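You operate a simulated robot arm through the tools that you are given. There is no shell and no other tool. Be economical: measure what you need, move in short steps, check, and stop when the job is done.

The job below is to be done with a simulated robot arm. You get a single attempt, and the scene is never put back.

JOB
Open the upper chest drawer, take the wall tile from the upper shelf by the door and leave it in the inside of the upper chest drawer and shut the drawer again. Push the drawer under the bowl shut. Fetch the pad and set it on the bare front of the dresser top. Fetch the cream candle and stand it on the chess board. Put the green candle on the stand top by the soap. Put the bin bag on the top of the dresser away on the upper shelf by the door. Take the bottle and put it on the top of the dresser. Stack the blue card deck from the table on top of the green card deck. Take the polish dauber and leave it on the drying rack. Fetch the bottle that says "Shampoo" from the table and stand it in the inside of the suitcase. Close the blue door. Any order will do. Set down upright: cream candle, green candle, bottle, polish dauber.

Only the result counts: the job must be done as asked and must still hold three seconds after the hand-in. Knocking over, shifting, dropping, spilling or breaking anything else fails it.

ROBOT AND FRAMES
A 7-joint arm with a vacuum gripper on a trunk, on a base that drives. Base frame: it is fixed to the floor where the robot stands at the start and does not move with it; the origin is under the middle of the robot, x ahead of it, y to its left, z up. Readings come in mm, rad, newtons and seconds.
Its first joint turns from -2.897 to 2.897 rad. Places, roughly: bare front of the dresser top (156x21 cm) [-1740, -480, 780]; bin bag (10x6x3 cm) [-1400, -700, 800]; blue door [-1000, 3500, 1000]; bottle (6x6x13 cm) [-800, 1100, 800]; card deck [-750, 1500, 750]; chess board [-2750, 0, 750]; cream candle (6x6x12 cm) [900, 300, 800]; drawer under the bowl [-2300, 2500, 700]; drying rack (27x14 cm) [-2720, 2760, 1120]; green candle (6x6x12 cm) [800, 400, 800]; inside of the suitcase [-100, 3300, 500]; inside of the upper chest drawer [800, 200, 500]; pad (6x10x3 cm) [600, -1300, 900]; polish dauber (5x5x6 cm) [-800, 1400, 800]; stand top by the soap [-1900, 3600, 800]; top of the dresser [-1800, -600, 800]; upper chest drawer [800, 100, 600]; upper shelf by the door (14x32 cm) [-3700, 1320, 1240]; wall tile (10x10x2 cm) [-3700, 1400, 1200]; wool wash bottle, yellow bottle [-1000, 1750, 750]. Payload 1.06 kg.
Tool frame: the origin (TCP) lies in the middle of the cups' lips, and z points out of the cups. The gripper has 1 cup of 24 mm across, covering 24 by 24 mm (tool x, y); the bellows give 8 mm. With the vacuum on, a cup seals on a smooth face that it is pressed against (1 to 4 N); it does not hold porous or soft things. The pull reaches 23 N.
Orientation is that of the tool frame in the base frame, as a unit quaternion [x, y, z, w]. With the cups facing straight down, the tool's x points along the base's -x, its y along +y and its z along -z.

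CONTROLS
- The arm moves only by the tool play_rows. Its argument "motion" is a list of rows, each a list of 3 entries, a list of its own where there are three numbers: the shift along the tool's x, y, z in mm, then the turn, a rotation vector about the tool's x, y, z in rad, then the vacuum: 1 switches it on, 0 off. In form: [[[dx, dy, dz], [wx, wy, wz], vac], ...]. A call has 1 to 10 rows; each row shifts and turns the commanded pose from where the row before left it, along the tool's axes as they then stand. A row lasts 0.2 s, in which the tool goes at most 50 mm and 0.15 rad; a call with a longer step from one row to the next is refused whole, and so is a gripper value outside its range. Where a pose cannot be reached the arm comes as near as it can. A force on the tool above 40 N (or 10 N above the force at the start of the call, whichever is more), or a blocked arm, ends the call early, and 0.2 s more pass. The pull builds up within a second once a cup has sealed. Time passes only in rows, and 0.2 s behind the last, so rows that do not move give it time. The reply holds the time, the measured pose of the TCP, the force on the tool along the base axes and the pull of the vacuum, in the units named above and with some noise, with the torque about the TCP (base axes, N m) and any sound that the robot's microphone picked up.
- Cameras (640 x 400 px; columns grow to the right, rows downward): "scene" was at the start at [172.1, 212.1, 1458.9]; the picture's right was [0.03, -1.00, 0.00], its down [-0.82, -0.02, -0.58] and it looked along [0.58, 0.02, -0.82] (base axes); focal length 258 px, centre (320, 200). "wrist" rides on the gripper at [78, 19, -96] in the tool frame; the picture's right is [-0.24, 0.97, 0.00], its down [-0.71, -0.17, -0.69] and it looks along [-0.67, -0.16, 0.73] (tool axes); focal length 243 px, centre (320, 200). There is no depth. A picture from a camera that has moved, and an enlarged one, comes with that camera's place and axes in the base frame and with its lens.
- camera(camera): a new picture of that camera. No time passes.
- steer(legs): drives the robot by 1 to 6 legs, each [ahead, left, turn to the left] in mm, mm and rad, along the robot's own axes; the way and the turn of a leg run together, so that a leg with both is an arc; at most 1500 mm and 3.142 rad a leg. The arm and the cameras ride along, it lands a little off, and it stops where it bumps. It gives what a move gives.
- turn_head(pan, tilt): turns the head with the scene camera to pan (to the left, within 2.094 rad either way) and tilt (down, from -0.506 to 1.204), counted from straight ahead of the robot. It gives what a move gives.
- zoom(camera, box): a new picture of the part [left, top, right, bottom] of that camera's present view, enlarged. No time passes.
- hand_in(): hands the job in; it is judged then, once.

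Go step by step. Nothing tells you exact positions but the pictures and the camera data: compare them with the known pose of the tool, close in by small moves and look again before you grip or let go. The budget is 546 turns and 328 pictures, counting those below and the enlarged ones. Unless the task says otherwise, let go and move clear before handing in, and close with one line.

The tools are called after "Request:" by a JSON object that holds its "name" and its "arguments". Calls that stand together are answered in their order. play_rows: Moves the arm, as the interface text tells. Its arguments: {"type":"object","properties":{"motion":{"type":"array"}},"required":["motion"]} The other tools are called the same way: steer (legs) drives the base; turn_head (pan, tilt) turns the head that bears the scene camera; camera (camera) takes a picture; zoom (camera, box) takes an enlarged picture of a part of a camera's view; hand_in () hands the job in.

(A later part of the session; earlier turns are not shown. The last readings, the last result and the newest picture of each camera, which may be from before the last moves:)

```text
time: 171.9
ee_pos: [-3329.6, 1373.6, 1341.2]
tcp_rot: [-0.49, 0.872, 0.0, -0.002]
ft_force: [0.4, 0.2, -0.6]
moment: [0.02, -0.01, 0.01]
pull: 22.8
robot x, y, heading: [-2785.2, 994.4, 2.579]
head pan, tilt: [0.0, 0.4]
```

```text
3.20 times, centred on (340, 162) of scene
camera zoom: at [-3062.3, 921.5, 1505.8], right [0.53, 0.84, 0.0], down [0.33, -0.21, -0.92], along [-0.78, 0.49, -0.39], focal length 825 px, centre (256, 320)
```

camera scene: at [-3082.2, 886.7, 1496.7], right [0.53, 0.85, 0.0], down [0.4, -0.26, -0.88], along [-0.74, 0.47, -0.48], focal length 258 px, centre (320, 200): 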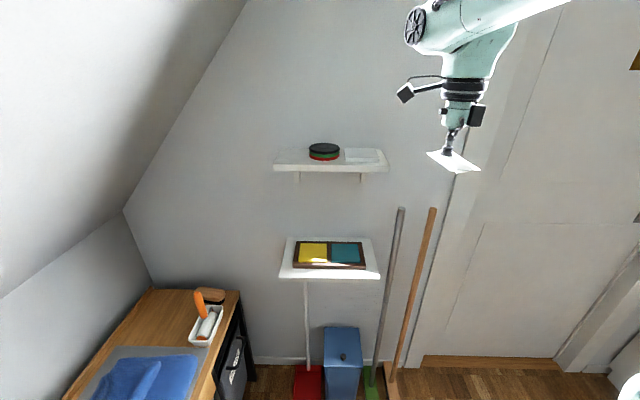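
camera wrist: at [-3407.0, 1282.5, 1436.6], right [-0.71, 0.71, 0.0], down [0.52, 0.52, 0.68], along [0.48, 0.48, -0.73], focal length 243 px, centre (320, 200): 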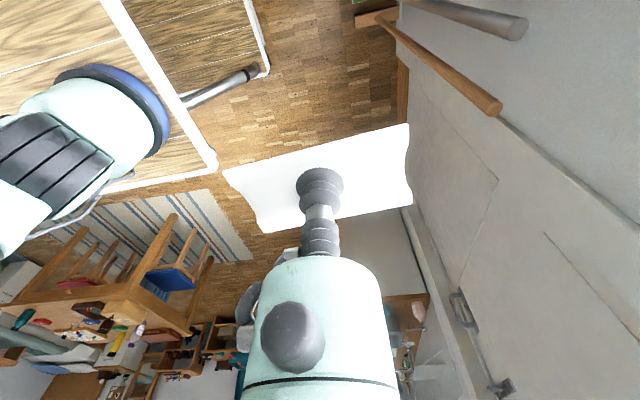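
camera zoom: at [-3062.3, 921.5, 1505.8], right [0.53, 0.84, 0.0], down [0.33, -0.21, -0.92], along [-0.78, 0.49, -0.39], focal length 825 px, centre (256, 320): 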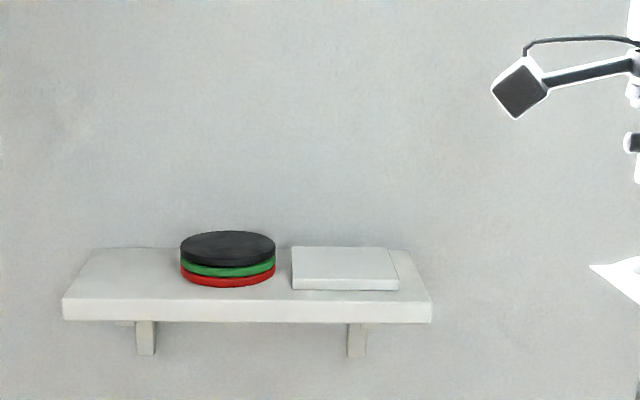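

Request:
{"name": "turn_head", "arguments": {"pan": 0.0, "tilt": 1.0}}

Request:
{"name": "camera", "arguments": {"camera": "scene"}}

```text
time: 172.9
ee_pos: [-3329.4, 1374.0, 1340.7]
tcp_rot: [-0.491, 0.871, -0.001, -0.002]
ft_force: [0.2, -1.0, -0.2]
moment: [-0.03, 0.02, -0.04]
pull: 22.9
robot x, y, heading: [-2787.9, 993.1, 2.575]
head pan, tilt: [0.0, 1.0]
```

```text
261 pictures are left
camera scene: at [-3042.9, 909.2, 1455.7], right [0.53, 0.84, 0.0], down [0.71, -0.45, -0.54], along [-0.46, 0.29, -0.84], focal length 258 px, centre (320, 200)
```

scene: 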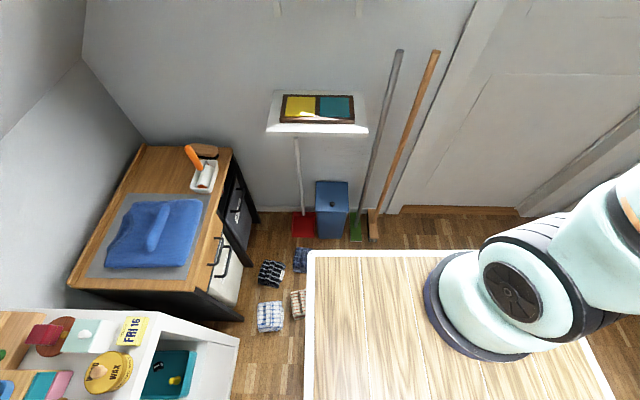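

Floor has socks at left front; staying at this b I can drive 130 ahead safely.

Request:
{"name": "steer", "arguments": {"legs": [[130, 0, 0]]}}

Request:
{"name": "turn_head", "arguments": {"pan": 0.1, "tilt": 0.4}}

```text
time: 173.7
ee_pos: [-3343.0, 1381.8, 1341.2]
tcp_rot: [-0.49, 0.872, 0.0, -0.002]
ft_force: [0.4, 0.4, -0.4]
moment: [-0.02, -0.02, 0.02]
pull: 22.7
robot x, y, heading: [-2803.5, 1001.7, 2.58]
head pan, tilt: [0.0, 1.0]
stopped in leg 1: the robot was blocked; the commanded pose is now the measured one
```

```text
time: 174.7
ee_pos: [-3341.6, 1381.4, 1341.3]
tcp_rot: [-0.49, 0.872, 0.0, -0.002]
ft_force: [0.3, -0.3, 0.3]
moment: [0.03, 0.0, -0.02]
pull: 22.6
robot x, y, heading: [-2802.0, 1007.1, 2.582]
head pan, tilt: [0.099, 0.4]
```

Blocked again – probably my bumper near a sock. Shift right, then go ahead, and check the floor.

Request:
{"name": "steer", "arguments": {"legs": [[-20, -85, 0]]}}

Request:
{"name": "turn_head", "arguments": {"pan": 0.0, "tilt": 1.2}}

Request:
{"name": "camera", "arguments": {"camera": "scene"}}

```text
time: 175.8
ee_pos: [-3279.1, 1443.3, 1340.6]
tcp_rot: [-0.488, 0.873, 0.0, -0.002]
ft_force: [-0.7, 0.3, -0.4]
moment: [-0.01, -0.01, -0.05]
pull: 23.1
robot x, y, heading: [-2737.9, 1060.5, 2.576]
head pan, tilt: [0.099, 0.4]
```

```text
time: 176.9
ee_pos: [-3280.1, 1442.9, 1341.0]
tcp_rot: [-0.49, 0.872, 0.0, -0.001]
ft_force: [0.0, -0.6, 0.7]
moment: [0.02, 0.02, 0.01]
pull: 23.2
robot x, y, heading: [-2731.9, 1065.9, 2.578]
head pan, tilt: [0.0, 1.201]
```

```text
260 pictures are left
camera scene: at [-2981.8, 971.7, 1443.1], right [0.54, 0.84, 0.0], down [0.79, -0.5, -0.36], along [-0.31, 0.19, -0.93], focal length 258 px, centre (320, 200)
```

scene: 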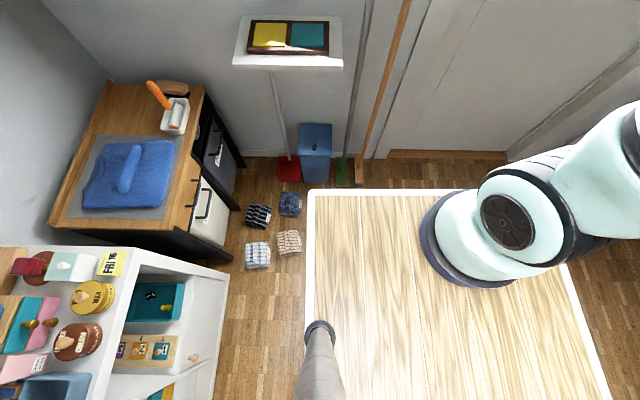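

Socks haven't moved. Now ahead on this clearer line.

Request:
{"name": "steer", "arguments": {"legs": [[170, 0, 0]]}}

Request:
{"name": "turn_head", "arguments": {"pan": 0.15, "tilt": 0.4}}

Request:
{"name": "camera", "arguments": {"camera": "scene"}}

```text
time: 178.3
ee_pos: [-3424.3, 1534.6, 1341.3]
tcp_rot: [-0.49, 0.872, -0.001, -0.002]
ft_force: [-0.1, -0.2, -0.3]
moment: [0.03, 0.05, -0.02]
pull: 23.4
robot x, y, heading: [-2882.3, 1155.9, 2.579]
head pan, tilt: [0.0, 1.201]
```

```text
time: 179.5
ee_pos: [-3424.5, 1533.4, 1341.3]
tcp_rot: [-0.49, 0.872, 0.0, -0.002]
ft_force: [-0.2, -0.1, -0.3]
moment: [0.03, 0.01, 0.01]
pull: 22.6
robot x, y, heading: [-2884.3, 1157.4, 2.573]
head pan, tilt: [0.15, 0.4]
```

```text
259 pictures are left
camera scene: at [-3163.1, 1070.0, 1505.8], right [0.4, 0.92, 0.0], down [0.36, -0.16, -0.92], along [-0.84, 0.37, -0.39], focal length 258 px, centre (320, 200)
```

scene: 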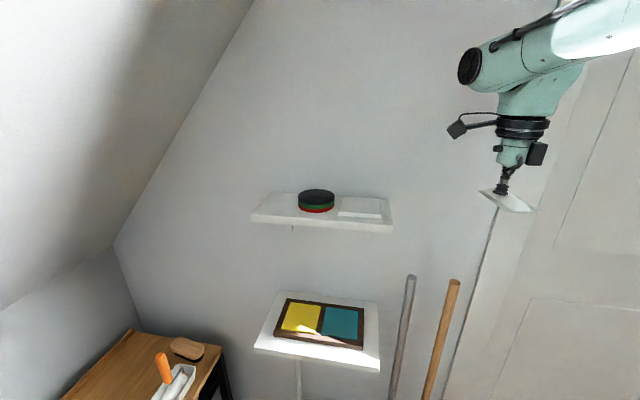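

Path is clear; moving the bag over the left end of the upper shelf.

Request:
{"name": "play_rows", "arguments": {"motion": [[[40, 0, 0], [0, 0, 0.085], 1], [[40, 0, 0], [0, 0, 0], 1], [[40, 0, 0], [0, 0, 0], 1], [[40, 0, 0], [0, 0, 0], 1], [[40, 0, 0], [0, 0, 0], 1], [[40, 0, 0], [0, 0, 0], 1], [[40, 0, 0], [0, 0, 0], 1], [[40, 0, 0], [0, 0, 0], 1], [[40, 0, 0], [0, 0, 0], 1], [[0, 0, 0], [0, 0, 0], 1]]}}

Request:
{"name": "camera", "arguments": {"camera": "scene"}}

```text
time: 181.7
ee_pos: [-3632.3, 1241.1, 1342.6]
tcp_rot: [-0.452, 0.892, 0.0, -0.002]
ft_force: [-0.3, -0.3, -0.3]
moment: [0.02, 0.0, -0.03]
pull: 22.8
robot x, y, heading: [-2878.6, 1159.4, 2.582]
head pan, tilt: [0.15, 0.4]
```

```text
258 pictures are left
camera scene: at [-3163.1, 1070.0, 1505.8], right [0.4, 0.92, 0.0], down [0.36, -0.16, -0.92], along [-0.84, 0.37, -0.39], focal length 258 px, centre (320, 200)
```

scene: 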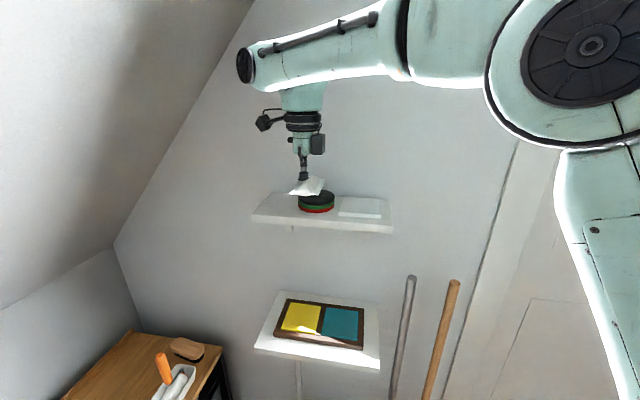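

Request:
{"name": "play_rows", "arguments": {"motion": [[[40, 0, 0], [0, 0, 0], 1], [[40, 20, 0], [0, 0, 0], 1], [[22, 40, 0], [0, 0, 0], 1], [[0, 15, 20], [0, 0, 0], 1], [[0, 0, 15], [0, 0, 0], 1], [[0, 0, 0], [0, 0, 0], 1]]}}

Request:
{"name": "zoom", "arguments": {"camera": "scene", "box": [220, 120, 420, 245]}}

Request:
{"name": "camera", "arguments": {"camera": "wrist"}}

```text
time: 183.1
ee_pos: [-3754.1, 1203.1, 1307.3]
tcp_rot: [-0.453, 0.892, 0.0, -0.002]
ft_force: [-0.2, -0.2, -1.2]
moment: [0.0, 0.01, 0.0]
pull: 23.4
robot x, y, heading: [-2878.4, 1158.1, 2.579]
head pan, tilt: [0.15, 0.4]
```

```text
3.20 times, centred on (320, 182) of scene
camera zoom: at [-3163.2, 1070.0, 1505.8], right [0.4, 0.92, 0.0], down [0.36, -0.16, -0.92], along [-0.84, 0.37, -0.39], focal length 825 px, centre (320, 256)
```

zoom: 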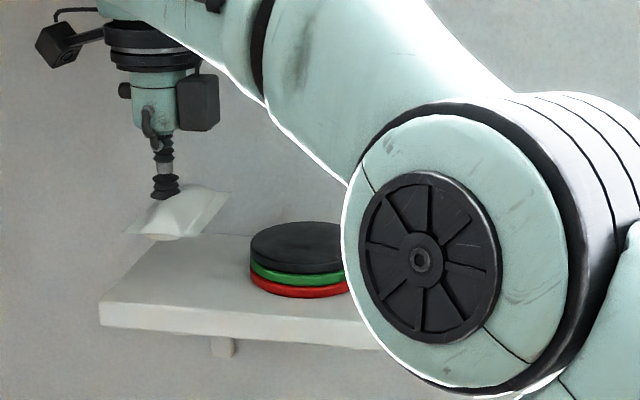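

```text
256 pictures are left
camera wrist: at [-3814.9, 1150.9, 1402.6], right [-0.65, 0.76, 0.0], down [0.56, 0.47, 0.68], along [0.52, 0.44, -0.73], focal length 243 px, centre (320, 200)
```

wrist: 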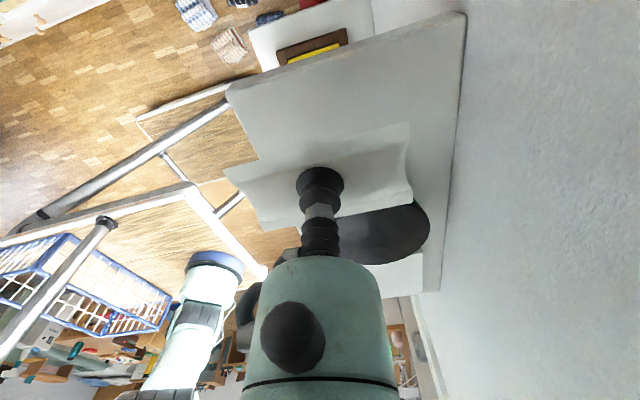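

Request:
{"name": "play_rows", "arguments": {"motion": [[[15, 18, 0], [0, 0, 0], 1], [[0, 0, 15], [0, 0, 0], 1], [[0, 0, 8], [0, 0, 0], 1], [[0, 0, 0], [0, 0, 0], 1]]}}

Request:
{"name": "camera", "arguments": {"camera": "wrist"}}

```text
time: 184.1
ee_pos: [-3765.8, 1202.8, 1285.4]
tcp_rot: [-0.453, 0.892, 0.0, -0.002]
ft_force: [0.5, 0.1, -0.1]
moment: [-0.04, 0.01, 0.02]
pull: 23.1
out of reach, approached as far as the arm can: row 1
robot x, y, heading: [-2879.9, 1159.4, 2.574]
head pan, tilt: [0.15, 0.4]
```

```text
255 pictures are left
camera wrist: at [-3826.7, 1150.7, 1380.7], right [-0.65, 0.76, 0.0], down [0.56, 0.47, 0.68], along [0.52, 0.44, -0.73], focal length 243 px, centre (320, 200)
```

wrist: 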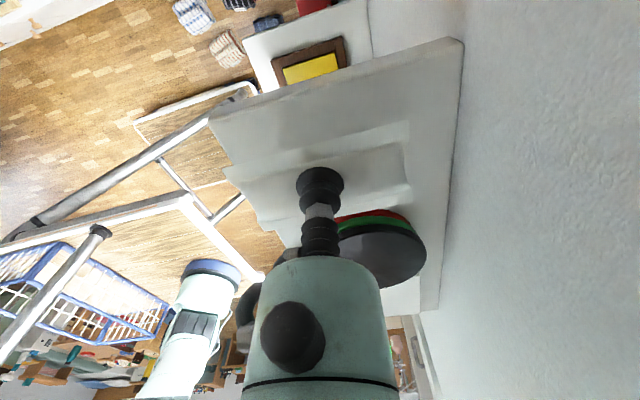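

Request:
{"name": "play_rows", "arguments": {"motion": [[[0, 0, 6], [0, 0, 0], 1], [[0, 0, 4], [0, 0, 0], 1], [[0, 0, 3], [0, 0, 0], 1], [[0, 0, 0], [0, 0, 0], 1]]}}

```text
time: 185.1
ee_pos: [-3766.7, 1203.3, 1272.2]
tcp_rot: [-0.452, 0.892, 0.0, -0.002]
ft_force: [-0.7, 0.0, -0.4]
moment: [0.02, 0.01, 0.0]
pull: 22.5
robot x, y, heading: [-2883.5, 1154.4, 2.582]
head pan, tilt: [0.15, 0.4]
```

Request:
{"name": "play_rows", "arguments": {"motion": [[[0, 0, 3], [0, 0, 0], 1], [[0, 0, 2], [0, 0, 0], 1], [[0, 0, 0], [0, 0, 0], 1]]}}

Request:
{"name": "zoom", "arguments": {"camera": "wrist", "box": [200, 20, 480, 220]}}

```text
time: 185.9
ee_pos: [-3765.4, 1203.3, 1267.9]
tcp_rot: [-0.453, 0.892, 0.0, -0.002]
ft_force: [0.0, 0.3, 2.2]
moment: [-0.06, 0.03, 0.01]
pull: 23.0
robot x, y, heading: [-2881.4, 1155.0, 2.58]
head pan, tilt: [0.15, 0.4]
```

```text
2.00 times, centred on (340, 120) of wrist
camera zoom: at [-3826.5, 1150.8, 1363.2], right [-0.65, 0.76, 0.0], down [0.56, 0.47, 0.68], along [0.52, 0.44, -0.73], focal length 485 px, centre (280, 360)
```

zoom: 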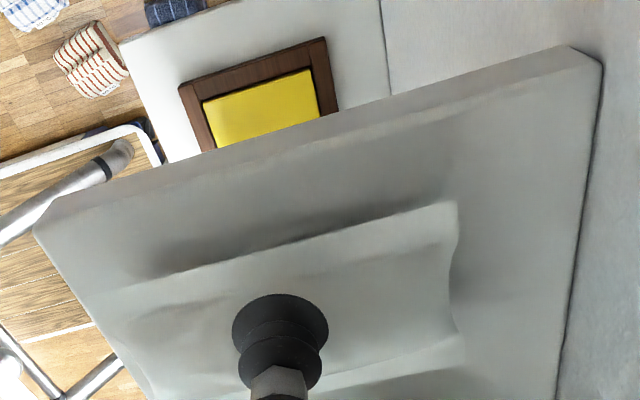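

Bag rests on the shelf. Release and rise.

Request:
{"name": "play_rows", "arguments": {"motion": [[[0, 0, 0], [0, 0, 0], 0], [[0, 0, 0], [0, 0, 0], 0], [[0, 0, 0], [0, 0, 0], 0], [[0, 0, 0], [0, 0, 0], 0], [[0, 0, -10], [0, 0, 0], 0], [[0, 0, -30], [0, 0, 0], 0], [[0, 0, -30], [0, 0, 0], 0], [[0, -20, -10], [0, 0, 0], 0], [[0, 0, 0], [0, 0, 0], 0]]}}

Request:
{"name": "zoom", "arguments": {"camera": "wrist", "box": [160, 0, 480, 200]}}

```text
time: 187.9
ee_pos: [-3741.8, 1188.6, 1331.8]
tcp_rot: [-0.453, 0.892, -0.001, -0.002]
ft_force: [-0.2, 0.1, 0.4]
moment: [0.02, -0.03, -0.01]
pull: 0.0
out of reach, approached as far as the arm can: row 7
robot x, y, heading: [-2879.2, 1155.2, 2.575]
head pan, tilt: [0.15, 0.4]
```

```text
2.00 times, centred on (320, 100) of wrist
camera zoom: at [-3802.5, 1136.8, 1427.1], right [-0.65, 0.76, 0.0], down [0.56, 0.47, 0.68], along [0.52, 0.44, -0.73], focal length 485 px, centre (320, 400)
```

zoom: 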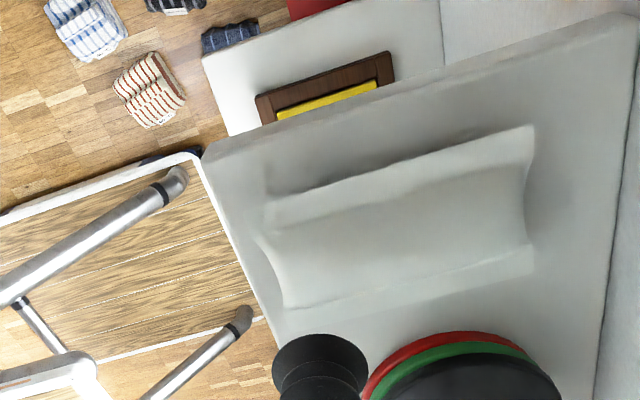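

Bag is well placed. Now move right over the tile.

Request:
{"name": "play_rows", "arguments": {"motion": [[[-30, 0, 0], [0, 0, 0], 0], [[-40, 0, 0], [0, 0, 0], 0], [[-40, 0, 0], [0, 0, 0], 0], [[-40, 0, 0], [0, 0, 0], 0], [[-40, 0, 0], [0, 0, 0], 0], [[-25, 2, 0], [0, 0, 0], 0], [[0, 0, 0], [0, 0, 0], 0]]}}

Request:
{"name": "camera", "arguments": {"camera": "wrist"}}

Request:
{"name": "zoom", "arguments": {"camera": "scene", "box": [220, 120, 420, 245]}}

```text
time: 189.5
ee_pos: [-3617.0, 1364.0, 1331.5]
tcp_rot: [-0.452, 0.892, 0.0, -0.002]
ft_force: [-0.4, -0.3, 0.4]
moment: [-0.02, 0.01, -0.02]
pull: 0.0
robot x, y, heading: [-2880.3, 1156.6, 2.576]
head pan, tilt: [0.15, 0.4]
```

```text
252 pictures are left
camera wrist: at [-3677.8, 1312.2, 1426.5], right [-0.65, 0.76, 0.0], down [0.56, 0.47, 0.68], along [0.52, 0.44, -0.73], focal length 243 px, centre (320, 200)
```

wrist: 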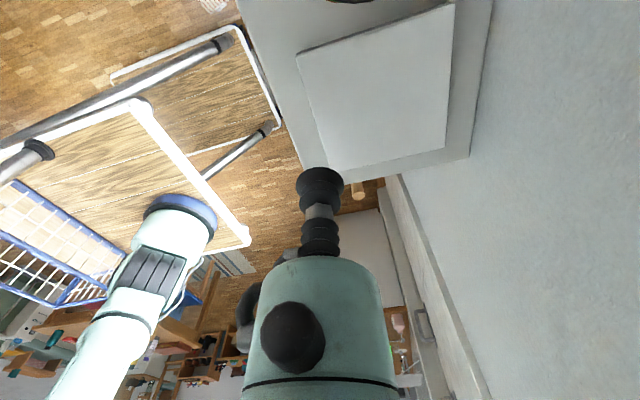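

```text
3.20 times, centred on (320, 182) of scene
camera zoom: at [-3163.2, 1070.0, 1505.8], right [0.4, 0.92, 0.0], down [0.36, -0.16, -0.92], along [-0.84, 0.37, -0.39], focal length 825 px, centre (320, 256)
```

zoom: 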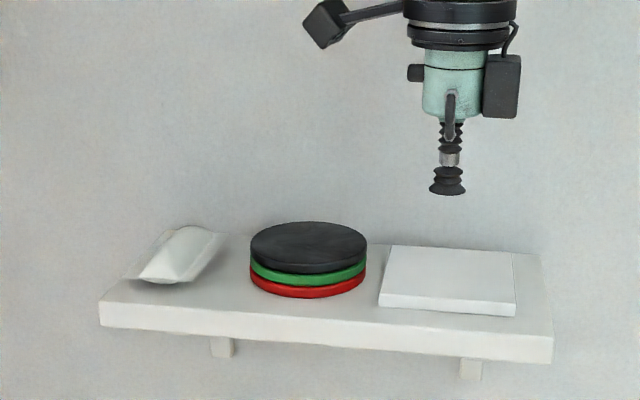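

Request:
{"name": "play_rows", "arguments": {"motion": [[[4, 22, 0], [0, 0, 0], 0], [[0, 20, 20], [0, 0, 0], 0], [[0, 0, 30], [0, 0, 0], 1], [[0, 0, 6], [0, 0, 0], 1], [[0, 0, 5], [0, 0, 0], 1], [[0, 0, 0], [0, 0, 0], 1]]}}

Request:
{"name": "zoom", "arguments": {"camera": "wrist", "box": [200, 20, 480, 220]}}

```text
time: 190.9
ee_pos: [-3652.7, 1385.0, 1270.2]
tcp_rot: [-0.453, 0.891, 0.0, -0.002]
ft_force: [0.1, -0.9, 0.0]
moment: [-0.02, -0.01, 0.0]
pull: 0.1
robot x, y, heading: [-2879.7, 1156.7, 2.578]
head pan, tilt: [0.15, 0.4]
```

```text
2.00 times, centred on (340, 120) of wrist
camera zoom: at [-3714.1, 1332.6, 1365.6], right [-0.65, 0.76, 0.0], down [0.56, 0.47, 0.68], along [0.52, 0.44, -0.73], focal length 485 px, centre (280, 360)
```

zoom: 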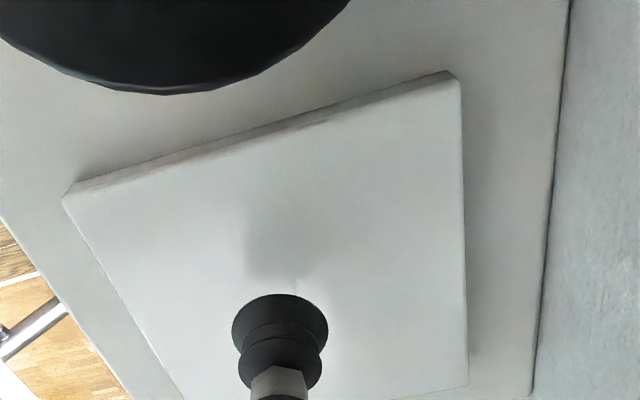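

Request:
{"name": "play_rows", "arguments": {"motion": [[[0, 0, 4], [0, 0, 0], 1], [[0, 0, 3], [0, 0, 0], 1], [[0, 0, 2], [0, 0, 0], 1], [[0, 0, 0], [0, 0, 0], 1], [[0, 0, 0], [0, 0, 0], 1]]}}

```text
time: 192.1
ee_pos: [-3653.8, 1385.3, 1260.3]
tcp_rot: [-0.453, 0.892, -0.001, -0.002]
ft_force: [-0.3, -0.8, -0.1]
moment: [-0.01, -0.01, 0.01]
pull: 0.1
robot x, y, heading: [-2884.3, 1155.0, 2.58]
head pan, tilt: [0.15, 0.4]
```

Request:
{"name": "play_rows", "arguments": {"motion": [[[0, 0, 3], [0, 0, 0], 1], [[0, 0, 2], [0, 0, 0], 1], [[0, 0, 0], [0, 0, 0], 1], [[0, 0, 0], [0, 0, 0], 1]]}}

```text
time: 193.1
ee_pos: [-3652.4, 1385.2, 1254.8]
tcp_rot: [-0.453, 0.891, 0.0, -0.002]
ft_force: [0.4, -0.1, -0.4]
moment: [-0.01, 0.01, 0.01]
pull: 0.1
robot x, y, heading: [-2881.3, 1156.1, 2.58]
head pan, tilt: [0.15, 0.4]
```

Request:
{"name": "play_rows", "arguments": {"motion": [[[0, 0, 3], [0, 0, 0], 1], [[0, 0, 2], [0, 0, 0], 1], [[0, 0, 2], [0, 0, 0], 1], [[0, 0, 0], [0, 0, 0], 1], [[0, 0, 0], [0, 0, 0], 1]]}}

Request:
{"name": "zoom", "arguments": {"camera": "scene", "box": [280, 150, 420, 240]}}

```text
time: 194.3
ee_pos: [-3654.5, 1384.1, 1249.9]
tcp_rot: [-0.453, 0.892, 0.001, -0.003]
ft_force: [-6.1, 0.7, 15.6]
moment: [0.01, -0.05, 0.1]
pull: 23.2
robot x, y, heading: [-2884.4, 1156.2, 2.575]
head pan, tilt: [0.15, 0.4]
```

```text
4.44 times, centred on (350, 195) of scene
camera zoom: at [-3162.9, 1069.9, 1505.9], right [0.4, 0.92, 0.0], down [0.36, -0.16, -0.92], along [-0.84, 0.37, -0.39], focal length 1146 px, centre (187, 222)
```

zoom: 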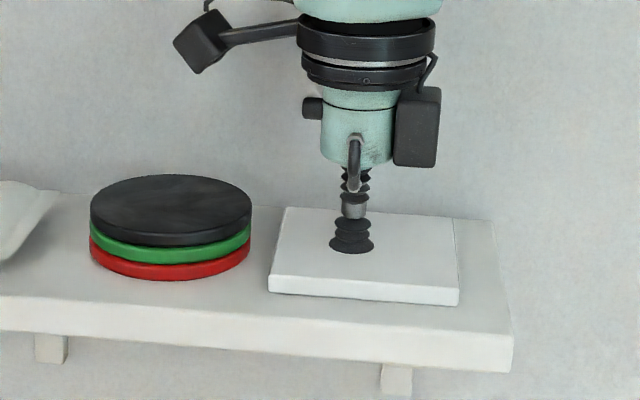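

Tile is held. Lift, draw back, and return to the chest.

Request:
{"name": "play_rows", "arguments": {"motion": [[[0, 0, -15], [0, 0, 0], 1], [[0, 0, -35], [0, 0, 0], 1], [[0, 0, -35], [0, 0, 0], 1], [[0, -40, 0], [0, 0, 0], 1], [[0, -40, 0], [0, 0, 0], 1], [[0, -40, 0], [0, 0, 0], 1], [[0, -40, 0], [0, 0, 0], 1], [[0, 0, 0], [0, 0, 0], 1]]}}

Request:
{"name": "steer", "arguments": {"legs": [[-600, 0, 0]]}}

Request:
{"name": "turn_head", "arguments": {"pan": 0.8, "tilt": 0.5}}

Request:
{"name": "camera", "arguments": {"camera": "scene"}}

```text
time: 196.1
ee_pos: [-3522.8, 1290.8, 1335.6]
tcp_rot: [-0.454, 0.891, 0.001, -0.002]
ft_force: [-0.3, 0.0, -1.9]
moment: [0.01, -0.01, 0.0]
pull: 22.9
robot x, y, heading: [-2877.9, 1156.3, 2.576]
head pan, tilt: [0.15, 0.4]
```

```text
time: 199.5
ee_pos: [-3012.7, 966.8, 1334.7]
tcp_rot: [-0.454, 0.891, 0.0, -0.002]
ft_force: [-0.1, 0.6, -2.3]
moment: [-0.03, -0.02, 0.03]
pull: 22.3
robot x, y, heading: [-2370.9, 829.3, 2.578]
head pan, tilt: [0.15, 0.4]
```

```text
time: 200.5
ee_pos: [-3013.0, 966.6, 1334.7]
tcp_rot: [-0.453, 0.891, 0.001, -0.002]
ft_force: [0.1, -0.8, -2.0]
moment: [0.0, 0.02, -0.02]
pull: 23.1
robot x, y, heading: [-2368.7, 835.5, 2.575]
head pan, tilt: [0.799, 0.499]
```

```text
248 pictures are left
camera scene: at [-2656.5, 688.5, 1496.7], right [-0.23, 0.97, 0.0], down [0.47, 0.11, -0.88], along [-0.85, -0.2, -0.48], focal length 258 px, centre (320, 200)
```

scene: 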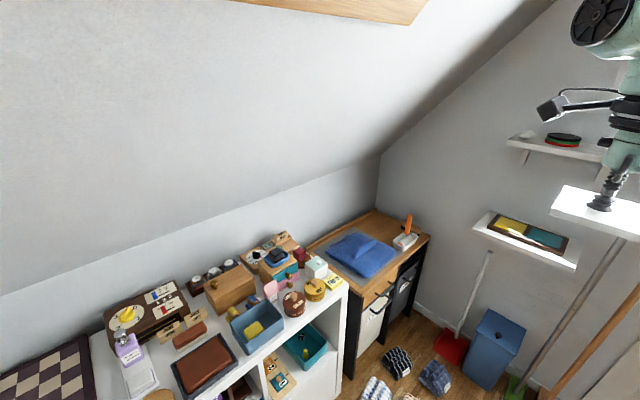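

Request:
{"name": "turn_head", "arguments": {"pan": 1.5, "tilt": 0.6}}

Request:
{"name": "camera", "arguments": {"camera": "scene"}}

Request:
{"name": "steer", "arguments": {"legs": [[-1400, 0, 0], [-1400, 0, 0], [-150, 0, 0]]}}

```text
time: 201.6
ee_pos: [-3013.7, 965.9, 1335.5]
tcp_rot: [-0.454, 0.891, 0.0, -0.001]
ft_force: [-0.4, -0.5, -2.4]
moment: [0.0, -0.01, 0.0]
pull: 24.0
robot x, y, heading: [-2372.5, 832.1, 2.578]
head pan, tilt: [1.499, 0.6]
```

```text
247 pictures are left
camera scene: at [-2620.5, 638.6, 1487.6], right [-0.8, 0.59, 0.0], down [0.34, 0.45, -0.83], along [-0.49, -0.66, -0.56], focal length 258 px, centre (320, 200)
```

scene: 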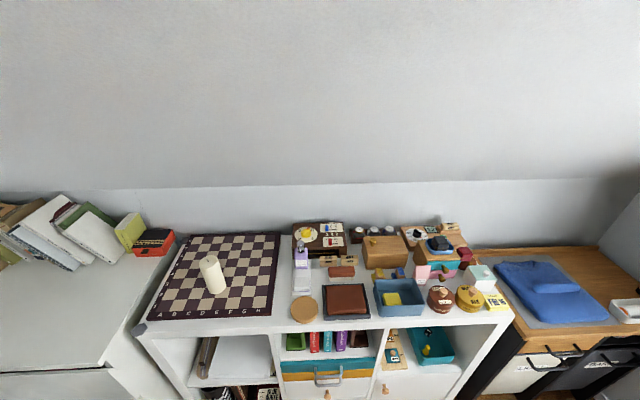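

```text
time: 216.1
ee_pos: [-490.1, -584.7, 1335.3]
tcp_rot: [-0.468, 0.884, 0.0, -0.002]
ft_force: [-0.1, -0.6, -2.3]
moment: [-0.03, 0.03, 0.0]
pull: 22.6
robot x, y, heading: [154.8, -695.2, 2.611]
head pan, tilt: [1.499, 0.6]
```

Cream candle stands upright on the board. Now turn to face the drawer.

Request:
{"name": "steer", "arguments": {"legs": [[0, 0, -1.62]]}}

Request:
{"name": "turn_head", "arguments": {"pan": 0.0, "tilt": 0.8}}

Request:
{"name": "camera", "arguments": {"camera": "scene"}}

```text
time: 220.4
ee_pos: [293.0, -54.4, 1335.4]
tcp_rot: [0.312, 0.95, 0.001, -0.002]
ft_force: [-0.2, 0.5, -2.3]
moment: [0.0, 0.02, -0.08]
pull: 22.7
robot x, y, heading: [157.5, -694.6, 1.003]
head pan, tilt: [1.499, 0.6]
```

```text
time: 222.0
ee_pos: [291.6, -54.3, 1334.4]
tcp_rot: [0.312, 0.95, 0.001, -0.001]
ft_force: [-0.4, -0.1, -2.5]
moment: [-0.01, 0.02, 0.02]
pull: 22.7
robot x, y, heading: [157.1, -695.5, 1.001]
head pan, tilt: [0.0, 0.799]
```

```text
246 pictures are left
camera scene: at [76.6, -431.1, 1470.7], right [0.84, -0.54, 0.0], down [-0.38, -0.61, -0.7], along [0.37, 0.59, -0.72], focal length 258 px, centre (320, 200)
```

scene: 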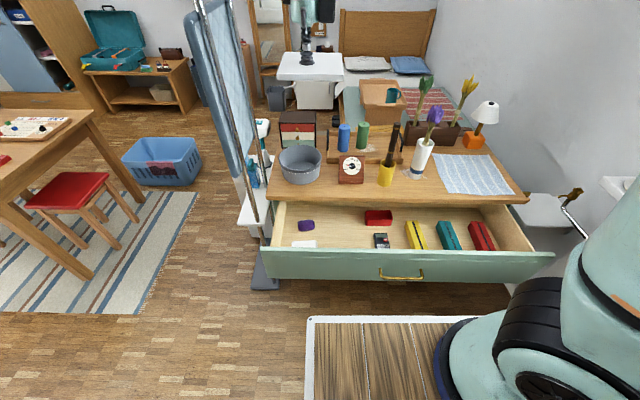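

Free spot in the drawer is left of the phone. Drive closer and lower the tile there.

Request:
{"name": "steer", "arguments": {"legs": [[205, 0, -0.012]]}}

Request:
{"name": "turn_head", "arguments": {"pan": 0.1, "tilt": 1.0}}

Request:
{"name": "camera", "arguments": {"camera": "scene"}}

```text
time: 223.7
ee_pos: [409.4, 115.8, 1334.2]
tcp_rot: [0.316, 0.949, 0.001, -0.001]
ft_force: [0.3, 0.5, -1.5]
moment: [0.02, 0.01, -0.01]
pull: 22.7
robot x, y, heading: [267.5, -524.5, 0.99]
head pan, tilt: [0.0, 0.799]
```

```text
time: 224.4
ee_pos: [410.9, 116.1, 1334.6]
tcp_rot: [0.317, 0.949, 0.002, -0.001]
ft_force: [0.2, -0.3, -2.5]
moment: [-0.04, 0.04, 0.0]
pull: 23.0
robot x, y, heading: [264.5, -527.7, 0.993]
head pan, tilt: [0.099, 1.0]
```

```text
245 pictures are left
camera scene: at [178.3, -264.5, 1455.6], right [0.89, -0.46, 0.0], down [-0.39, -0.75, -0.54], along [0.25, 0.48, -0.84], focal length 258 px, centre (320, 200)
```

scene: 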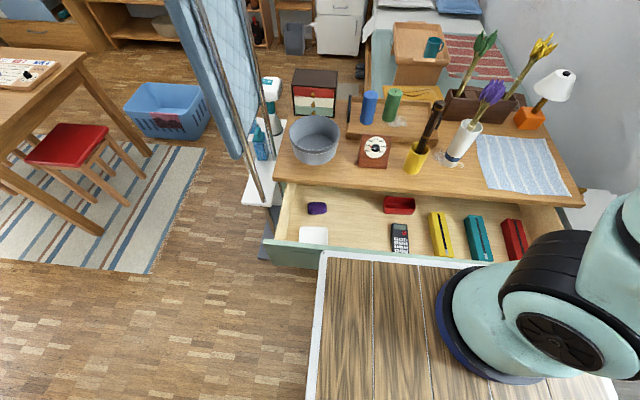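

Request:
{"name": "play_rows", "arguments": {"motion": [[[-40, -14, 40], [0, 0, 0], 1], [[-42, -13, 40], [0, 0, 0], 1], [[-42, -13, 40], [0, 0, 0], 1], [[0, 0, 45], [0, 0, 0], 1], [[0, 0, 45], [0, 0, 0], 1], [[0, 0, 45], [0, 0, 0], 1], [[0, 0, 45], [0, 0, 0], 1], [[0, 0, 45], [0, 0, 0], 1], [[0, 0, 45], [0, 0, 0], 1], [[0, 0, 45], [0, 0, 0], 1]]}}

Request:
{"name": "play_rows", "arguments": {"motion": [[[0, 0, 45], [0, 0, 0], 1], [[0, 0, 45], [0, 0, 0], 1], [[0, 0, 40], [0, 0, 0], 1], [[0, 0, 0], [0, 0, 0], 1]]}}

Request:
{"name": "camera", "arguments": {"camera": "scene"}}

Request:
{"name": "camera", "arguments": {"camera": "wrist"}}

```text
refused: row 1 steps farther than a row can; nothing moved
```

```text
time: 225.4
ee_pos: [409.1, 117.2, 1204.9]
tcp_rot: [0.318, 0.948, 0.001, -0.002]
ft_force: [-0.3, -0.8, -1.8]
moment: [0.02, 0.03, -0.01]
pull: 22.7
robot x, y, heading: [266.3, -523.8, 0.992]
head pan, tilt: [0.099, 1.0]
```

```text
244 pictures are left
camera scene: at [178.2, -264.6, 1455.6], right [0.89, -0.46, 0.0], down [-0.39, -0.75, -0.54], along [0.25, 0.48, -0.84], focal length 258 px, centre (320, 200)
```

scene: 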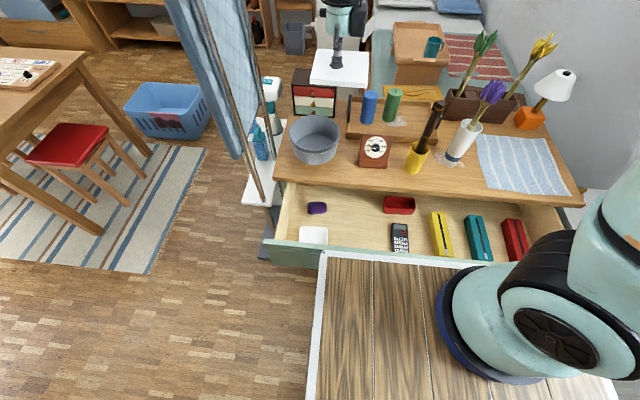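

```text
243 pictures are left
camera wrist: at [358.9, 178.2, 1300.2], right [0.77, 0.64, 0.0], down [0.46, -0.56, 0.68], along [0.43, -0.53, -0.73], focal length 243 px, centre (320, 200)
```

wrist: 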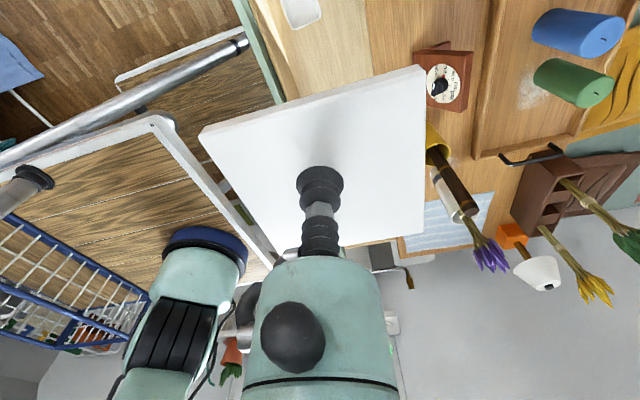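

Request:
{"name": "play_rows", "arguments": {"motion": [[[-42, -14, 0], [0, 0, 0], 1], [[-42, -13, 0], [0, 0, 0], 1], [[-40, -13, 0], [0, 0, 0], 1], [[0, 0, 48], [0, 0, 0], 1], [[0, 0, 48], [0, 0, 0], 1], [[0, 0, 48], [0, 0, 0], 1], [[0, 0, 48], [0, 0, 0], 1], [[0, 0, 48], [0, 0, 0], 1], [[0, 0, 48], [0, 0, 0], 1], [[0, 0, 48], [0, 0, 0], 1]]}}

Request:
{"name": "camera", "arguments": {"camera": "scene"}}

Request:
{"name": "camera", "arguments": {"camera": "wrist"}}

```text
time: 227.6
ee_pos: [484.8, 11.5, 867.0]
tcp_rot: [0.317, 0.948, 0.002, -0.001]
ft_force: [0.5, 1.1, -2.2]
moment: [0.03, 0.0, 0.0]
pull: 23.1
robot x, y, heading: [265.9, -525.0, 0.991]
head pan, tilt: [0.099, 1.0]
```

```text
242 pictures are left
camera scene: at [178.1, -265.1, 1455.7], right [0.89, -0.46, 0.0], down [-0.39, -0.75, -0.54], along [0.25, 0.48, -0.84], focal length 258 px, centre (320, 200)
```

scene: 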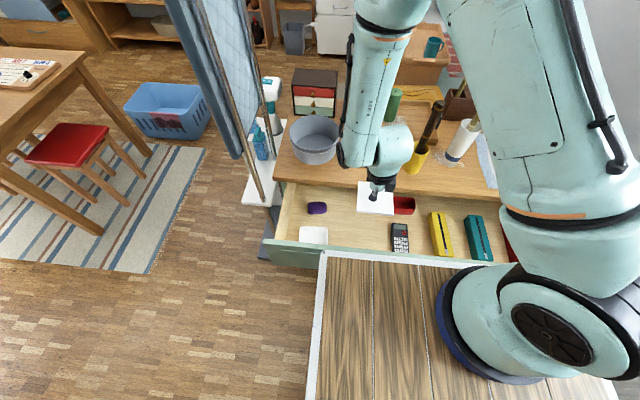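

```text
241 pictures are left
camera wrist: at [434.5, 72.3, 963.7], right [0.77, 0.64, 0.0], down [0.46, -0.56, 0.68], along [0.43, -0.53, -0.73], focal length 243 px, centre (320, 200)
```

wrist: 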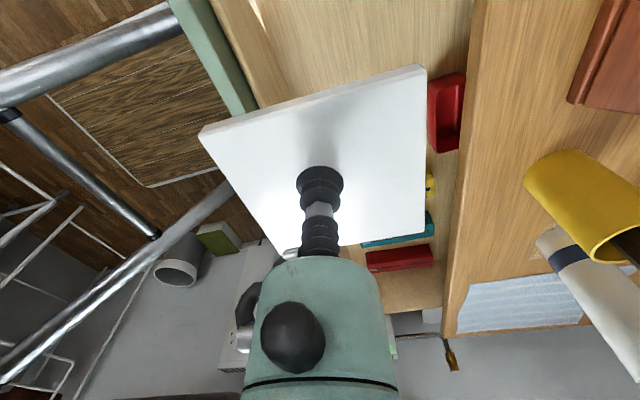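

Request:
{"name": "play_rows", "arguments": {"motion": [[[0, 0, 48], [0, 0, 0], 1], [[0, 0, 48], [0, 0, 0], 1], [[0, 0, 48], [0, 0, 0], 1], [[0, 0, 48], [0, 0, 0], 1], [[0, 0, 35], [0, 0, 0], 1], [[0, 0, 0], [0, 0, 0], 1]]}}

Request:
{"name": "camera", "arguments": {"camera": "scene"}}

Request:
{"name": "camera", "arguments": {"camera": "wrist"}}

```text
time: 229.0
ee_pos: [484.6, 11.4, 641.1]
tcp_rot: [0.316, 0.949, 0.002, -0.002]
ft_force: [-0.3, 0.9, -2.5]
moment: [0.0, 0.02, -0.04]
pull: 22.4
robot x, y, heading: [264.0, -525.5, 0.996]
head pan, tilt: [0.099, 1.0]
```

```text
240 pictures are left
camera scene: at [178.2, -264.5, 1455.6], right [0.89, -0.46, 0.0], down [-0.39, -0.75, -0.54], along [0.25, 0.48, -0.84], focal length 258 px, centre (320, 200)
```

scene: 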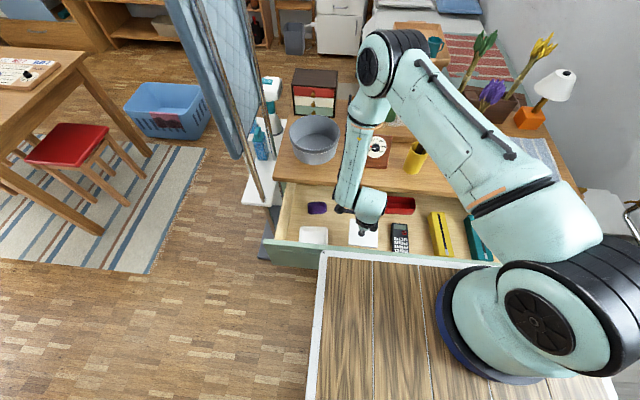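

```text
239 pictures are left
camera wrist: at [433.8, 73.1, 737.6], right [0.77, 0.64, 0.0], down [0.46, -0.56, 0.68], along [0.43, -0.53, -0.73], focal length 243 px, centre (320, 200)
```

wrist: 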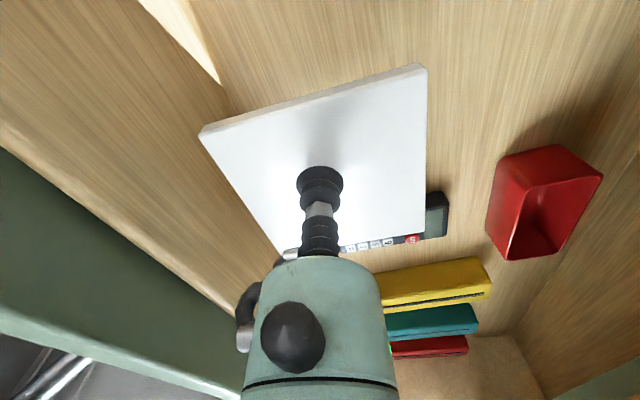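

Request:
{"name": "play_rows", "arguments": {"motion": [[[0, 0, 20], [0, 0, 0], 1], [[0, 0, 15], [0, 0, 0], 1], [[0, 0, 10], [0, 0, 0], 1], [[0, 0, 0], [0, 0, 0], 1]]}}

Request:
{"name": "camera", "arguments": {"camera": "wrist"}}

```text
time: 230.0
ee_pos: [484.9, 10.5, 596.7]
tcp_rot: [0.317, 0.949, 0.002, -0.002]
ft_force: [-0.2, -0.4, -2.4]
moment: [0.0, 0.03, 0.01]
pull: 22.5
robot x, y, heading: [266.9, -527.1, 0.992]
head pan, tilt: [0.099, 1.0]
```

```text
238 pictures are left
camera wrist: at [433.8, 72.7, 691.8], right [0.77, 0.64, 0.0], down [0.46, -0.56, 0.68], along [0.43, -0.53, -0.73], focal length 243 px, centre (320, 200)
```

wrist: 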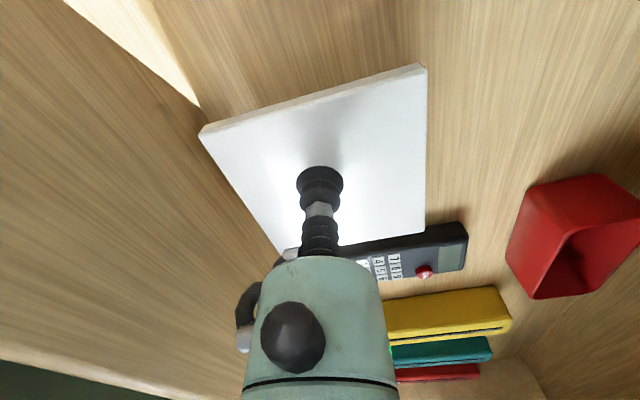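

Request:
{"name": "play_rows", "arguments": {"motion": [[[18, 22, 0], [0, 0, 0], 1], [[0, 0, 8], [0, 0, 0], 1], [[0, 0, 8], [0, 0, 0], 1], [[0, 0, 5], [0, 0, 0], 1], [[0, 0, 0], [0, 0, 0], 1]]}}

Request:
{"name": "camera", "arguments": {"camera": "wrist"}}

```text
time: 231.2
ee_pos: [482.4, 40.9, 575.1]
tcp_rot: [0.316, 0.949, 0.002, -0.001]
ft_force: [-0.8, -0.5, -3.1]
moment: [-0.03, 0.02, -0.03]
pull: 22.7
robot x, y, heading: [266.0, -525.2, 0.99]
head pan, tilt: [0.099, 1.0]
```

```text
237 pictures are left
camera wrist: at [432.3, 101.8, 671.2], right [0.77, 0.64, 0.0], down [0.46, -0.56, 0.68], along [0.43, -0.53, -0.73], focal length 243 px, centre (320, 200)
```

wrist: 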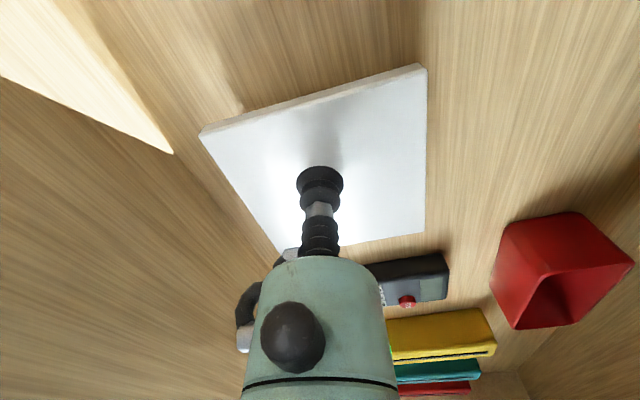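

Request:
{"name": "play_rows", "arguments": {"motion": [[[0, 0, 5], [0, 0, 0], 1], [[0, 0, 4], [0, 0, 0], 1], [[0, 0, 4], [0, 0, 0], 1], [[0, 0, 0], [0, 0, 0], 1]]}}

```text
time: 232.2
ee_pos: [482.7, 39.7, 560.9]
tcp_rot: [0.317, 0.948, 0.001, -0.002]
ft_force: [0.3, 0.6, -2.8]
moment: [0.02, 0.03, 0.02]
pull: 22.7
robot x, y, heading: [267.5, -523.1, 0.993]
head pan, tilt: [0.099, 1.0]
```

Request:
{"name": "play_rows", "arguments": {"motion": [[[0, 0, 4], [0, 0, 0], 1], [[0, 0, 4], [0, 0, 0], 1], [[0, 0, 0], [0, 0, 0], 1]]}}

Request:
{"name": "camera", "arguments": {"camera": "wrist"}}

```text
time: 233.0
ee_pos: [482.2, 39.8, 554.1]
tcp_rot: [0.317, 0.948, 0.001, -0.001]
ft_force: [0.2, -0.5, -2.3]
moment: [-0.01, 0.03, 0.02]
pull: 23.1
robot x, y, heading: [271.5, -523.0, 0.998]
head pan, tilt: [0.099, 1.0]
```

```text
236 pictures are left
camera wrist: at [432.2, 101.2, 650.1], right [0.77, 0.64, 0.0], down [0.46, -0.56, 0.68], along [0.43, -0.53, -0.73], focal length 243 px, centre (320, 200)
```

wrist: 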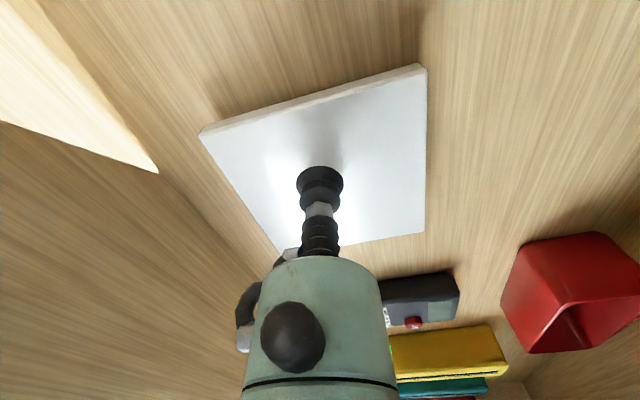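

Still above the drawer floor; continuing in small steps.

Request:
{"name": "play_rows", "arguments": {"motion": [[[0, 0, 4], [0, 0, 0], 1], [[0, 0, 4], [0, 0, 0], 1], [[0, 0, 4], [0, 0, 0], 1], [[0, 0, 0], [0, 0, 0], 1]]}}

Request:
{"name": "play_rows", "arguments": {"motion": [[[0, 0, 3], [0, 0, 0], 1], [[0, 0, 3], [0, 0, 0], 1], [[0, 0, 3], [0, 0, 0], 1], [[0, 0, 0], [0, 0, 0], 1]]}}

```text
time: 234.0
ee_pos: [482.4, 38.8, 542.7]
tcp_rot: [0.316, 0.949, 0.001, -0.002]
ft_force: [-0.7, -0.5, 5.7]
moment: [-0.01, -0.05, -0.04]
pull: 22.9
robot x, y, heading: [263.3, -521.0, 0.991]
head pan, tilt: [0.099, 1.0]
```

```text
time: 235.0
ee_pos: [482.1, 39.8, 533.6]
tcp_rot: [0.317, 0.948, 0.002, -0.001]
ft_force: [-1.0, 0.5, 35.9]
moment: [-0.03, 0.0, -0.07]
pull: 22.7
robot x, y, heading: [262.1, -524.8, 0.992]
head pan, tilt: [0.099, 1.0]
```

On the floor (pressed a bit hard); ease off and release.

Request:
{"name": "play_rows", "arguments": {"motion": [[[0, 0, -7], [0, 0, 0], 0], [[0, 0, 0], [0, 0, 0], 0], [[0, 0, 0], [0, 0, 0], 0], [[0, 0, 0], [0, 0, 0], 0], [[0, 0, 0], [0, 0, 0], 0], [[0, 0, -15], [0, 0, 0], 0], [[0, 0, -40], [0, 0, 0], 0], [[0, 0, -40], [0, 0, 0], 0], [[0, 0, -40], [0, 0, 0], 0], [[0, 0, -40], [0, 0, 0], 0]]}}

Request:
{"name": "camera", "arguments": {"camera": "wrist"}}

```text
time: 237.2
ee_pos: [483.3, 39.2, 715.8]
tcp_rot: [0.317, 0.948, 0.002, -0.002]
ft_force: [0.3, -0.7, 0.6]
moment: [0.02, 0.03, -0.02]
pull: 0.1
robot x, y, heading: [266.1, -527.5, 0.99]
head pan, tilt: [0.099, 1.0]
```

```text
235 pictures are left
camera wrist: at [432.9, 100.2, 811.4], right [0.77, 0.64, 0.0], down [0.46, -0.56, 0.68], along [0.43, -0.53, -0.73], focal length 243 px, centre (320, 200)
```

wrist: 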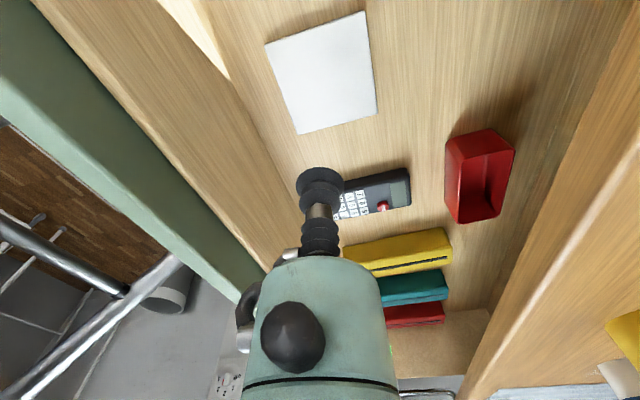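

Tile lies flat in the drawer. Now rise, back off, and lower the tool in front of the panel to push it shut.

Request:
{"name": "play_rows", "arguments": {"motion": [[[0, 0, -45], [0, 0, 0], 0], [[0, 0, -45], [0, 0, 0], 0], [[-45, 0, 0], [0, 0, 0], 0], [[-45, 0, 0], [0, 0, 0], 0], [[0, 0, 0], [0, 0, 0], 0]]}}

Request:
{"name": "steer", "arguments": {"legs": [[-230, 0, 0]]}}

Request:
{"name": "play_rows", "arguments": {"motion": [[[0, 0, 48], [0, 0, 0], 0], [[0, 0, 48], [0, 0, 0], 0], [[0, 0, 48], [0, 0, 0], 0], [[0, 0, 48], [0, 0, 0], 0], [[0, 0, 20], [0, 0, 0], 0], [[0, 0, 0], [0, 0, 0], 0]]}}

Request:
{"name": "camera", "arguments": {"camera": "scene"}}

```text
time: 238.4
ee_pos: [556.1, -15.5, 804.9]
tcp_rot: [0.316, 0.949, 0.001, -0.001]
ft_force: [0.6, 0.4, 0.2]
moment: [0.02, -0.01, -0.01]
pull: 0.1
robot x, y, heading: [268.1, -528.8, 0.996]
head pan, tilt: [0.099, 1.0]
```

```text
time: 240.1
ee_pos: [430.4, -207.5, 804.8]
tcp_rot: [0.317, 0.948, 0.001, -0.002]
ft_force: [0.1, 0.5, -0.3]
moment: [-0.02, -0.04, -0.03]
pull: 0.1
robot x, y, heading: [142.1, -714.7, 0.99]
head pan, tilt: [0.099, 1.0]
```

```text
time: 241.5
ee_pos: [431.5, -207.5, 591.9]
tcp_rot: [0.318, 0.948, 0.001, -0.002]
ft_force: [-0.2, 0.1, 0.0]
moment: [0.03, -0.02, 0.02]
pull: 0.1
robot x, y, heading: [143.2, -715.9, 0.988]
head pan, tilt: [0.099, 1.0]
```

```text
234 pictures are left
camera scene: at [53.5, -455.7, 1455.6], right [0.89, -0.46, 0.0], down [-0.39, -0.75, -0.54], along [0.25, 0.48, -0.84], focal length 258 px, centre (320, 200)
```

scene: 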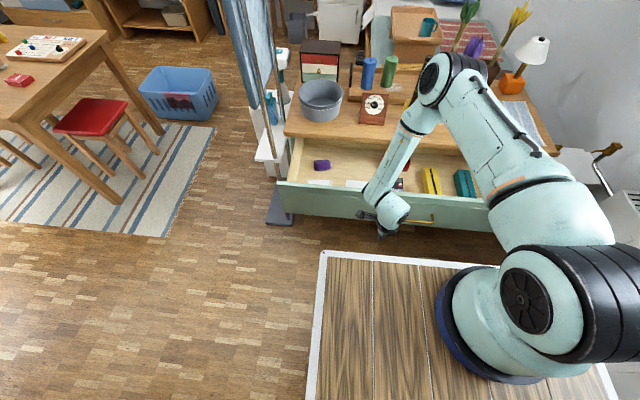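

Request:
{"name": "steer", "arguments": {"legs": [[120, 0, 0]]}}

Request:
{"name": "camera", "arguments": {"camera": "scene"}}

Request:
{"name": "camera", "arguments": {"camera": "wrist"}}

```text
time: 242.7
ee_pos: [496.1, -106.0, 592.7]
tcp_rot: [0.318, 0.948, 0.002, -0.002]
ft_force: [-0.4, -1.1, -0.5]
moment: [0.01, -0.02, 0.02]
pull: 0.1
robot x, y, heading: [211.5, -612.5, 0.993]
head pan, tilt: [0.099, 1.0]
```

```text
233 pictures are left
camera scene: at [119.6, -355.0, 1455.6], right [0.89, -0.46, 0.0], down [-0.39, -0.75, -0.54], along [0.25, 0.48, -0.84], focal length 258 px, centre (320, 200)
```

scene: 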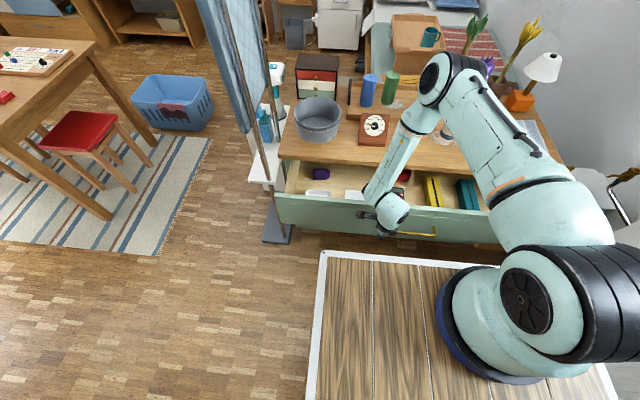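

```text
232 pictures are left
camera wrist: at [446.3, -45.3, 687.5], right [0.77, 0.63, 0.0], down [0.46, -0.57, 0.68], along [0.43, -0.53, -0.73], focal length 243 px, centre (320, 200)
```

wrist: 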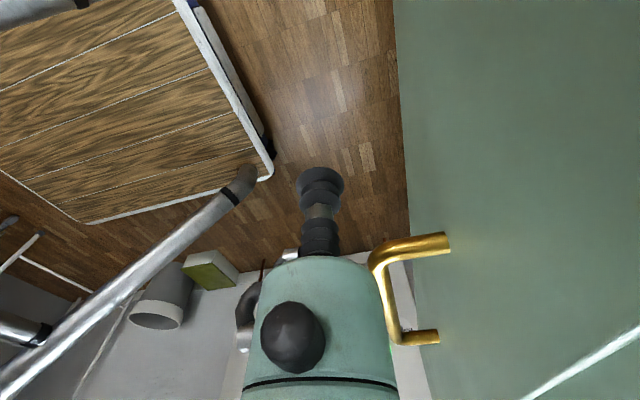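

Request:
{"name": "play_rows", "arguments": {"motion": [[[45, 0, 0], [0, 0, 0], 0], [[15, 0, 0], [0, 0, 0], 0], [[0, 0, 0], [0, 0, 0], 0]]}}

Request:
{"name": "steer", "arguments": {"legs": [[80, 0, 0]]}}

Request:
{"name": "camera", "arguments": {"camera": "wrist"}}

```text
time: 243.5
ee_pos: [448.5, -70.7, 592.0]
tcp_rot: [0.317, 0.948, 0.001, -0.001]
ft_force: [0.9, -0.2, 0.1]
moment: [0.05, 0.03, 0.03]
pull: 0.2
robot x, y, heading: [209.2, -617.0, 0.989]
head pan, tilt: [0.099, 1.0]
```

```text
time: 244.6
ee_pos: [492.9, -3.8, 591.2]
tcp_rot: [0.318, 0.948, 0.001, -0.002]
ft_force: [0.4, 0.6, -0.4]
moment: [0.0, -0.01, 0.01]
pull: 0.1
robot x, y, heading: [253.1, -547.2, 0.994]
head pan, tilt: [0.099, 1.0]
```

```text
231 pictures are left
camera wrist: at [442.8, 58.0, 687.7], right [0.77, 0.63, 0.0], down [0.46, -0.57, 0.68], along [0.43, -0.53, -0.73], focal length 243 px, centre (320, 200)
```

wrist: 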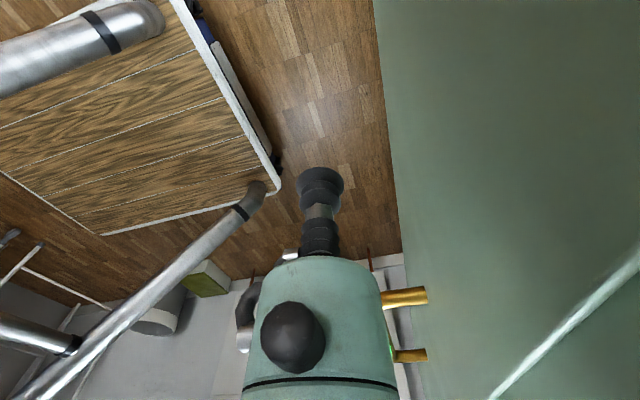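

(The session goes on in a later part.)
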